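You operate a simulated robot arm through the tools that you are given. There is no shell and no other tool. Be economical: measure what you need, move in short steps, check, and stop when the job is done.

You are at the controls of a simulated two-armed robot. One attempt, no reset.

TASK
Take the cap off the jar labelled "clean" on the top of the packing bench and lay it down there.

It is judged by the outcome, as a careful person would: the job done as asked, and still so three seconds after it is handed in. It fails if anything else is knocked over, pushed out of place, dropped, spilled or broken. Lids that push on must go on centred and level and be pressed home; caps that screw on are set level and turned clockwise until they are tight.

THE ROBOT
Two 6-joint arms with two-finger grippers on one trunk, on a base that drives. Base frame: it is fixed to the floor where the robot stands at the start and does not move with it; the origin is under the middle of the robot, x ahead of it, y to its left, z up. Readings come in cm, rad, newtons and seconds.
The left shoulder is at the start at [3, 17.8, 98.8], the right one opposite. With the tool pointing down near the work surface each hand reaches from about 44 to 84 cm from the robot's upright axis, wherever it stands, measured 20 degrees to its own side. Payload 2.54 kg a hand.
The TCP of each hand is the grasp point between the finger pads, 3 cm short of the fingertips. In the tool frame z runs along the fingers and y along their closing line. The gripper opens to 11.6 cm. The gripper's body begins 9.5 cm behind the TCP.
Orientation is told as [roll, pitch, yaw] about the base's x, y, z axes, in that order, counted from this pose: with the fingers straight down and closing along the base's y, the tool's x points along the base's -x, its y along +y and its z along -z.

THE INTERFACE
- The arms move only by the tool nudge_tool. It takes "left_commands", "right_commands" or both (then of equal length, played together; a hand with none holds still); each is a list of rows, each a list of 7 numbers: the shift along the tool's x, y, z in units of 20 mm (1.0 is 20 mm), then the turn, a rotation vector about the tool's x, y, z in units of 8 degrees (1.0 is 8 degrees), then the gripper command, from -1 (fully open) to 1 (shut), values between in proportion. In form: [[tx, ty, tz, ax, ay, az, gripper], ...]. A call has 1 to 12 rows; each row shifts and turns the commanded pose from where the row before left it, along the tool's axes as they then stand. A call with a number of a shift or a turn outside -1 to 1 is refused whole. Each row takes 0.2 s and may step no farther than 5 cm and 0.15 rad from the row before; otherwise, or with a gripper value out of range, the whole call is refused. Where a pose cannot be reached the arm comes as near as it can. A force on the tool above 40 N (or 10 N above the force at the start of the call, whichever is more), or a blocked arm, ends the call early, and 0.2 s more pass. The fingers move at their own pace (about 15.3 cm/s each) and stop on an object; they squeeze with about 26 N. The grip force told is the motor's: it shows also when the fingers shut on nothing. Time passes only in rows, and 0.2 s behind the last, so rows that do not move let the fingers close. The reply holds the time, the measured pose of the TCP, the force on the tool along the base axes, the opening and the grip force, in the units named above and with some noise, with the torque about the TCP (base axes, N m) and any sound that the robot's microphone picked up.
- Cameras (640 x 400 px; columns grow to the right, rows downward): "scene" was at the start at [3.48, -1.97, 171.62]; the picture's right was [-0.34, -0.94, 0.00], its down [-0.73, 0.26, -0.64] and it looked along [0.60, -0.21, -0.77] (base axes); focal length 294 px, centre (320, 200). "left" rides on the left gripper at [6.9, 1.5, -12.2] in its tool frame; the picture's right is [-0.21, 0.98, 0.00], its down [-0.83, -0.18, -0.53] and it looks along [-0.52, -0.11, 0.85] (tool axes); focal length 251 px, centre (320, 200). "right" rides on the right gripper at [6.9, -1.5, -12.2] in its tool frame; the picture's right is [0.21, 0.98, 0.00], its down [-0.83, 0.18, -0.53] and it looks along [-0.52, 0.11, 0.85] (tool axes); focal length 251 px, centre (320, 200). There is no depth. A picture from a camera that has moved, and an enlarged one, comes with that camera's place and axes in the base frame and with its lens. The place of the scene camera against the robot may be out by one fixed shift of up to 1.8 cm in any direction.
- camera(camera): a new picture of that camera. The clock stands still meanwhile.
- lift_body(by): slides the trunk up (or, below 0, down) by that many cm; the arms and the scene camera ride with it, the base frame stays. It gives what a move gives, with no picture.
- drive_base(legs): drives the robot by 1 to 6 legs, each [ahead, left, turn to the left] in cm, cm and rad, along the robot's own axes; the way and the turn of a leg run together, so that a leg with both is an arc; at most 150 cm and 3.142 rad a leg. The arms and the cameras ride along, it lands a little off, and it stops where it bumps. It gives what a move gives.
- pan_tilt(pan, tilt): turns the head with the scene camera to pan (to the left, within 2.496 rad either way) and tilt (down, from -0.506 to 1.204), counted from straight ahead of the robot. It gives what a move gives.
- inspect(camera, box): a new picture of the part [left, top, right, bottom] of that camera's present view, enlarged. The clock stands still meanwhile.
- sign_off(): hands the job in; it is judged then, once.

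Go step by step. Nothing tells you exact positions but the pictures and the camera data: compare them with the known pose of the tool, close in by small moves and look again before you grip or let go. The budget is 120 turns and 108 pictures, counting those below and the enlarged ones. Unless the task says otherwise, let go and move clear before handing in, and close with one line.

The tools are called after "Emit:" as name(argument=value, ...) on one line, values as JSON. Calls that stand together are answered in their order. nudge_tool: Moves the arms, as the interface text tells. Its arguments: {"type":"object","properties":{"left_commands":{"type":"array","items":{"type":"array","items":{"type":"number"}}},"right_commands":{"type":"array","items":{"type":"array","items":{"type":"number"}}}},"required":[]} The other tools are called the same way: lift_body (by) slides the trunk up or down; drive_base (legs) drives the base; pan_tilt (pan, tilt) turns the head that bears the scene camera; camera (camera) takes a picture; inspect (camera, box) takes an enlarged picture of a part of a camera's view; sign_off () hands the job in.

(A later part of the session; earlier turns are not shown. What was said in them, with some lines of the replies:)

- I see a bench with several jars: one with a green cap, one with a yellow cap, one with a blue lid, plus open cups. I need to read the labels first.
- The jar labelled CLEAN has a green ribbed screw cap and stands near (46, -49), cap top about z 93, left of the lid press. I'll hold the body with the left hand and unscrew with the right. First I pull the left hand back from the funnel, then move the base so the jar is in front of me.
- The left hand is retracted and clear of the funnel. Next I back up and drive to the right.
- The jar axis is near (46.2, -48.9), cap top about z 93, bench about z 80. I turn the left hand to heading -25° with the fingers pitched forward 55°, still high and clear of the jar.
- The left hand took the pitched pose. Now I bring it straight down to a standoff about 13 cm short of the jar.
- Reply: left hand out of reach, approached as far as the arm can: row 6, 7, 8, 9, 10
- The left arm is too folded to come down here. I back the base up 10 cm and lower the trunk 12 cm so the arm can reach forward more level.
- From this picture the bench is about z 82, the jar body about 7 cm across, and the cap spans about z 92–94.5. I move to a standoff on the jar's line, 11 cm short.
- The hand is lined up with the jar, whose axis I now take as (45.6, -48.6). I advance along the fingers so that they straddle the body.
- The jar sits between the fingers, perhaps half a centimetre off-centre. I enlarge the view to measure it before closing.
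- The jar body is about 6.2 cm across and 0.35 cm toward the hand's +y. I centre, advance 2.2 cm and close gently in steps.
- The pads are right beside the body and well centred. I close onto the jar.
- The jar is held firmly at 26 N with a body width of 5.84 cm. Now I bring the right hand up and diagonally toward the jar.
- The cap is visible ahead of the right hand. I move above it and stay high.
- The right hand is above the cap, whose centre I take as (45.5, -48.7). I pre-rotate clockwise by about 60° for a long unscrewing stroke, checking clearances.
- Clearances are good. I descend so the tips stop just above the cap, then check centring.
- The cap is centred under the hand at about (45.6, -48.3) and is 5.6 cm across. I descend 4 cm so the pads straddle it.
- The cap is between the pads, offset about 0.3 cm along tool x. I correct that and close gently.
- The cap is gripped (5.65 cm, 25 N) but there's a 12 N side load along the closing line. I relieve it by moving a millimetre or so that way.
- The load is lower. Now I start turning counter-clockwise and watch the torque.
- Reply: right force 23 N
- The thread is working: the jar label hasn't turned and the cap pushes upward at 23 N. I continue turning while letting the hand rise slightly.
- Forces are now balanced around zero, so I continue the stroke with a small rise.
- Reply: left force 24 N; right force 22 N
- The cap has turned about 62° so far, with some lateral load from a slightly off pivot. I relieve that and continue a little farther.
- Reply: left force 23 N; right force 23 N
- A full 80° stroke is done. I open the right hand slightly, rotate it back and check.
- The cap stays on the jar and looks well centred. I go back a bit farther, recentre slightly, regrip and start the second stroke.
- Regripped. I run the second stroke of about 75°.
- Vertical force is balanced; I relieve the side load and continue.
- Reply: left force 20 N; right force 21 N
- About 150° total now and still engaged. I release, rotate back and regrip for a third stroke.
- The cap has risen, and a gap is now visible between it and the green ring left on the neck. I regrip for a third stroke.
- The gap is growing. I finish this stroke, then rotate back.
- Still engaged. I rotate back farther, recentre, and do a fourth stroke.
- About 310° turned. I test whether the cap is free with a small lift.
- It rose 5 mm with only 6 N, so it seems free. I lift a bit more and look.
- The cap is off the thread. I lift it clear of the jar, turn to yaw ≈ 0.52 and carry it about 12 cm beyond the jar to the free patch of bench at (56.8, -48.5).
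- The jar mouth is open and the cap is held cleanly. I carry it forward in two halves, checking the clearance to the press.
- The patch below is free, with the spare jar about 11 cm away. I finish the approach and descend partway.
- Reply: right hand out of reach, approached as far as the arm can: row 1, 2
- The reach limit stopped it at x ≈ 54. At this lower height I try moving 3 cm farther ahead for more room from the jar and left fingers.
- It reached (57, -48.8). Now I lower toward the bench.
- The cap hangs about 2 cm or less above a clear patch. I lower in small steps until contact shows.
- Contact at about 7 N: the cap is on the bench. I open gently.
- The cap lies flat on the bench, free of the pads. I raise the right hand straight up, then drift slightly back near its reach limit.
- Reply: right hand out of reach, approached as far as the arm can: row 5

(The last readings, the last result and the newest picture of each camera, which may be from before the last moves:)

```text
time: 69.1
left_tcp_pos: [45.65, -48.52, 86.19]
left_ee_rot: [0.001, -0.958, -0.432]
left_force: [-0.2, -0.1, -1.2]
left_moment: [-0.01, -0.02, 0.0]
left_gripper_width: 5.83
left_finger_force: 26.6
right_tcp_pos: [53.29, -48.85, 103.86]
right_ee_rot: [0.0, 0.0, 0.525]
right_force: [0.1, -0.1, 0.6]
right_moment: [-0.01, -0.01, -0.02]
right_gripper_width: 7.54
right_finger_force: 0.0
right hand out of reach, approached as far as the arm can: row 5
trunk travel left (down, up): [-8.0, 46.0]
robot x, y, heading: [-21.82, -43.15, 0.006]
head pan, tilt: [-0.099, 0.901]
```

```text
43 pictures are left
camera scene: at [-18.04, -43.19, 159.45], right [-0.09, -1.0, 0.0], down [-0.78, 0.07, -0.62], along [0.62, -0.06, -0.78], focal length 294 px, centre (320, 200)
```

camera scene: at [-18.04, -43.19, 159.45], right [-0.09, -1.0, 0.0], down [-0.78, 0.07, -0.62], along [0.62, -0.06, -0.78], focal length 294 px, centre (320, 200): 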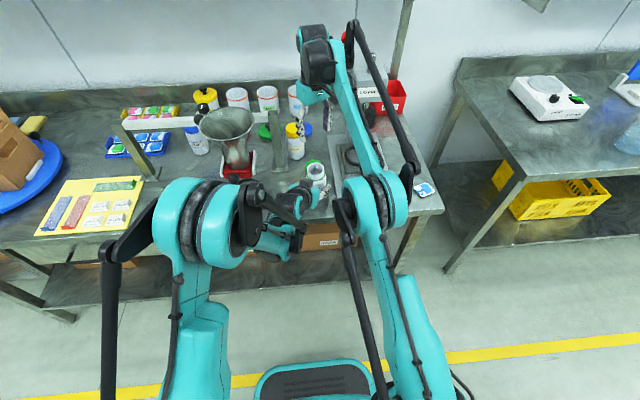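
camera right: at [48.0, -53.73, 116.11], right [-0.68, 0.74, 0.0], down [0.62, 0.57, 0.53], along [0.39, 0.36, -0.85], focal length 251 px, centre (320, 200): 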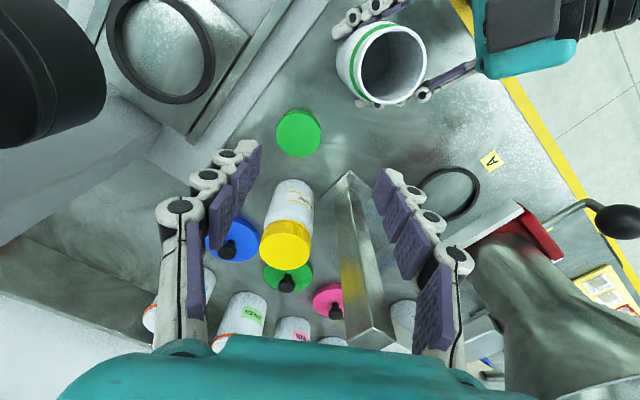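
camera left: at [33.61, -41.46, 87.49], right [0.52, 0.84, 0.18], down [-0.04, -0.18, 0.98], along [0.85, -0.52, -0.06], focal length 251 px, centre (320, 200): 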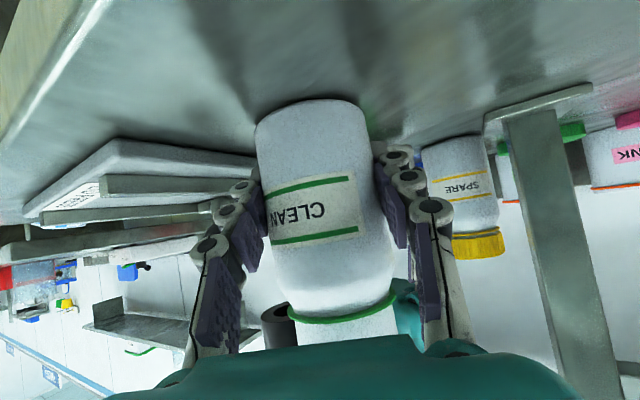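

The cap lies flat beyond the open jar and everything else is in place. I withdraw the right hand up and back toward the robot's right.

Emit:
nudge_tool(right_commands=[[0.3, 0, -0.9, 0, 0, 0, -0.3], [0.6, 0, -0.9, 0, 0, 0, -0.3], [0.95, 0, -0.5, 0, 0, 0, -0.3], [0.95, 0, -0.3, 0, 0, 0, -0.3], [0.95, 0, 0, 0, 0, 0, -0.3], [0.95, 0, 0, 0, 0, 0, -0.3], [0.95, 0, 0, 0, 0, 0, -0.3], [0.95, 0, 0, 0, 0, 0, -0.3], [0.95, 0, 0, 0, 0, 0, -0.3], [0.95, 0, 0, 0, 0, 0, -0.3], [0.95, 0, 0, 0, 0, 0, -0.3], [0.95, 0, 0, 0, 0, 0, -0.3]])

Emit:
nudge_tool(left_commands=[[0, 0, 0, 0, 0, 0, -0.01], [0, 0, 0, 0, 0, 0, -0.05], [0, 0, 0, 0, 0, 0, -0.1], [0, 0, 0, 0, 0, 0, -0.2], [0, 0, 0, 0, 0, 0, -0.4], [0, 0, 0, 0, 0, 0, -0.8], [0, 0, 0, 0, 0, 0, -1]])

Emit:
camera(camera="left")

Emit:
inspect(camera="scene", box=[230, 110, 390, 230])

```text
time: 71.7
left_tcp_pos: [45.51, -48.58, 86.17]
left_ee_rot: [0.0, -0.958, -0.43]
left_force: [-0.4, -0.8, -0.9]
left_moment: [-0.01, 0.02, -0.01]
left_gripper_width: 5.86
left_finger_force: 26.2
right_tcp_pos: [35.14, -59.31, 108.97]
right_ee_rot: [0.0, -0.001, 0.525]
right_force: [0.7, 0.0, -0.4]
right_moment: [0.02, 0.0, -0.01]
right_gripper_width: 7.54
right_finger_force: 0.1
trunk travel left (down, up): [-8.0, 46.0]
robot x, y, heading: [-22.25, -43.11, 0.005]
head pan, tilt: [-0.099, 0.901]
```

```text
time: 73.3
left_tcp_pos: [45.61, -48.59, 86.17]
left_ee_rot: [0.001, -0.958, -0.431]
left_force: [0.6, -1.0, 0.3]
left_moment: [0.0, 0.03, 0.01]
left_gripper_width: 11.61
left_finger_force: 0.0
right_tcp_pos: [35.16, -59.24, 108.99]
right_ee_rot: [-0.001, -0.002, 0.525]
right_force: [-0.5, -0.4, -0.3]
right_moment: [0.02, -0.01, 0.02]
right_gripper_width: 7.54
right_finger_force: 0.0
trunk travel left (down, up): [-8.0, 46.0]
robot x, y, heading: [-22.27, -42.98, 0.003]
head pan, tilt: [-0.099, 0.901]
```

```text
42 pictures are left
camera left: at [33.6, -41.46, 87.5], right [0.52, 0.84, 0.18], down [-0.04, -0.18, 0.98], along [0.85, -0.52, -0.06], focal length 251 px, centre (320, 200)
```

left: 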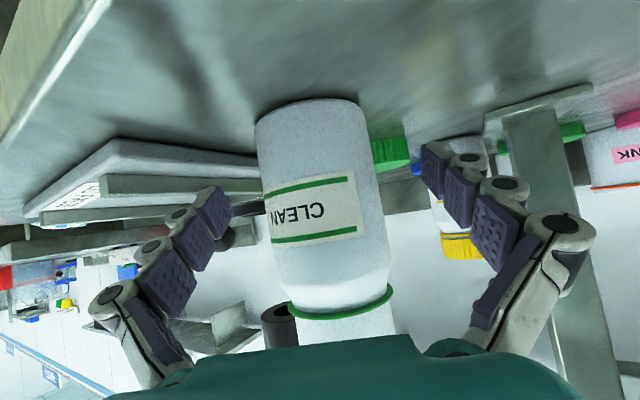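

```text
3.33 times, centred on (310, 170) of scene
camera zoom: at [-18.02, -43.19, 159.45], right [-0.09, -1.0, 0.0], down [-0.78, 0.07, -0.62], along [0.62, -0.06, -0.78], focal length 979 px, centre (353, 300)
```

zoom: 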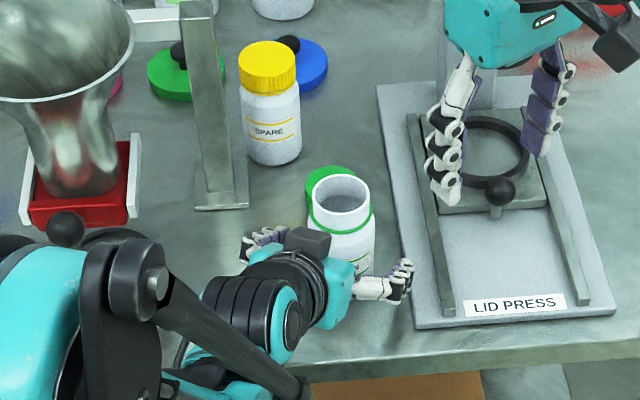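

The jar stands upright, released, with the cap behind it. I withdraw the left hand back along its approach line.

Emit:
nudge_tool(left_commands=[[0, 0, -0.5, 0, 0, 0, -1], [0, 0, -0.8, 0, 0, 0, -1], [0, 0, -0.8, 0, 0, 0, -1], [0, 0, -0.8, 0, 0, 0, -1], [0, 0, -0.8, 0, 0, 0, -1], [0, 0, -0.8, 0, 0, 0, -1], [0, 0, -0.8, 0, 0, 0, -1], [0, 0, 0, 0, 0, 0, -1]])

Emit:
camera(camera="left")

Emit:
camera(camera="scene")

```text
time: 75.1
left_tcp_pos: [37.86, -44.79, 92.38]
left_ee_rot: [0.001, -0.959, -0.432]
left_force: [-0.4, 0.6, 0.2]
left_moment: [0.0, 0.0, 0.03]
left_gripper_width: 11.61
left_finger_force: 0.1
right_tcp_pos: [35.2, -59.23, 108.98]
right_ee_rot: [-0.001, 0.0, 0.524]
right_force: [-0.1, 0.0, -0.2]
right_moment: [0.02, 0.02, 0.02]
right_gripper_width: 7.54
right_finger_force: 0.1
trunk travel left (down, up): [-8.0, 46.0]
robot x, y, heading: [-21.77, -42.89, 0.006]
head pan, tilt: [-0.099, 0.901]
```

```text
40 pictures are left
camera left: at [25.78, -37.71, 93.6], right [0.52, 0.84, 0.18], down [-0.04, -0.18, 0.98], along [0.85, -0.52, -0.06], focal length 251 px, centre (320, 200)
```

left: 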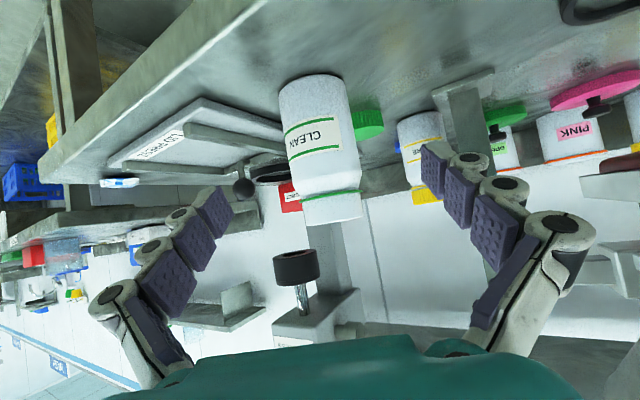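

```text
39 pictures are left
camera scene: at [-18.0, -43.2, 159.45], right [-0.09, -1.0, 0.0], down [-0.78, 0.07, -0.62], along [0.62, -0.06, -0.78], focal length 294 px, centre (320, 200)
```

scene: 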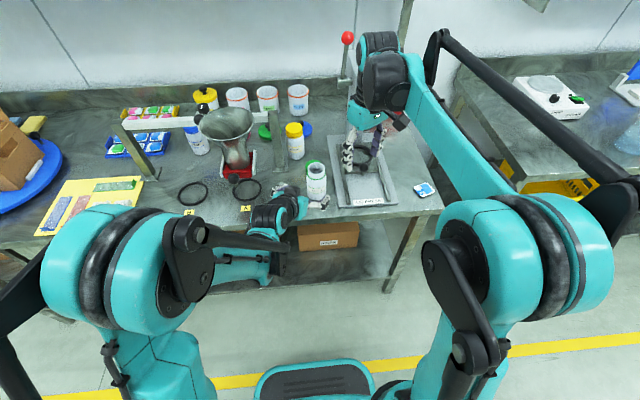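

The jar stands open and upright, the cap lies flat on the bench, both hands are clear and nothing else has moved, so I hand the job in.

Emit:
sign_off()

```text
The job is handed in.
```

I unscrewed the green cap from the "clean" jar and laid it flat on the packing bench just behind the jar, which stands open and upright; nothing else appears to have moved.
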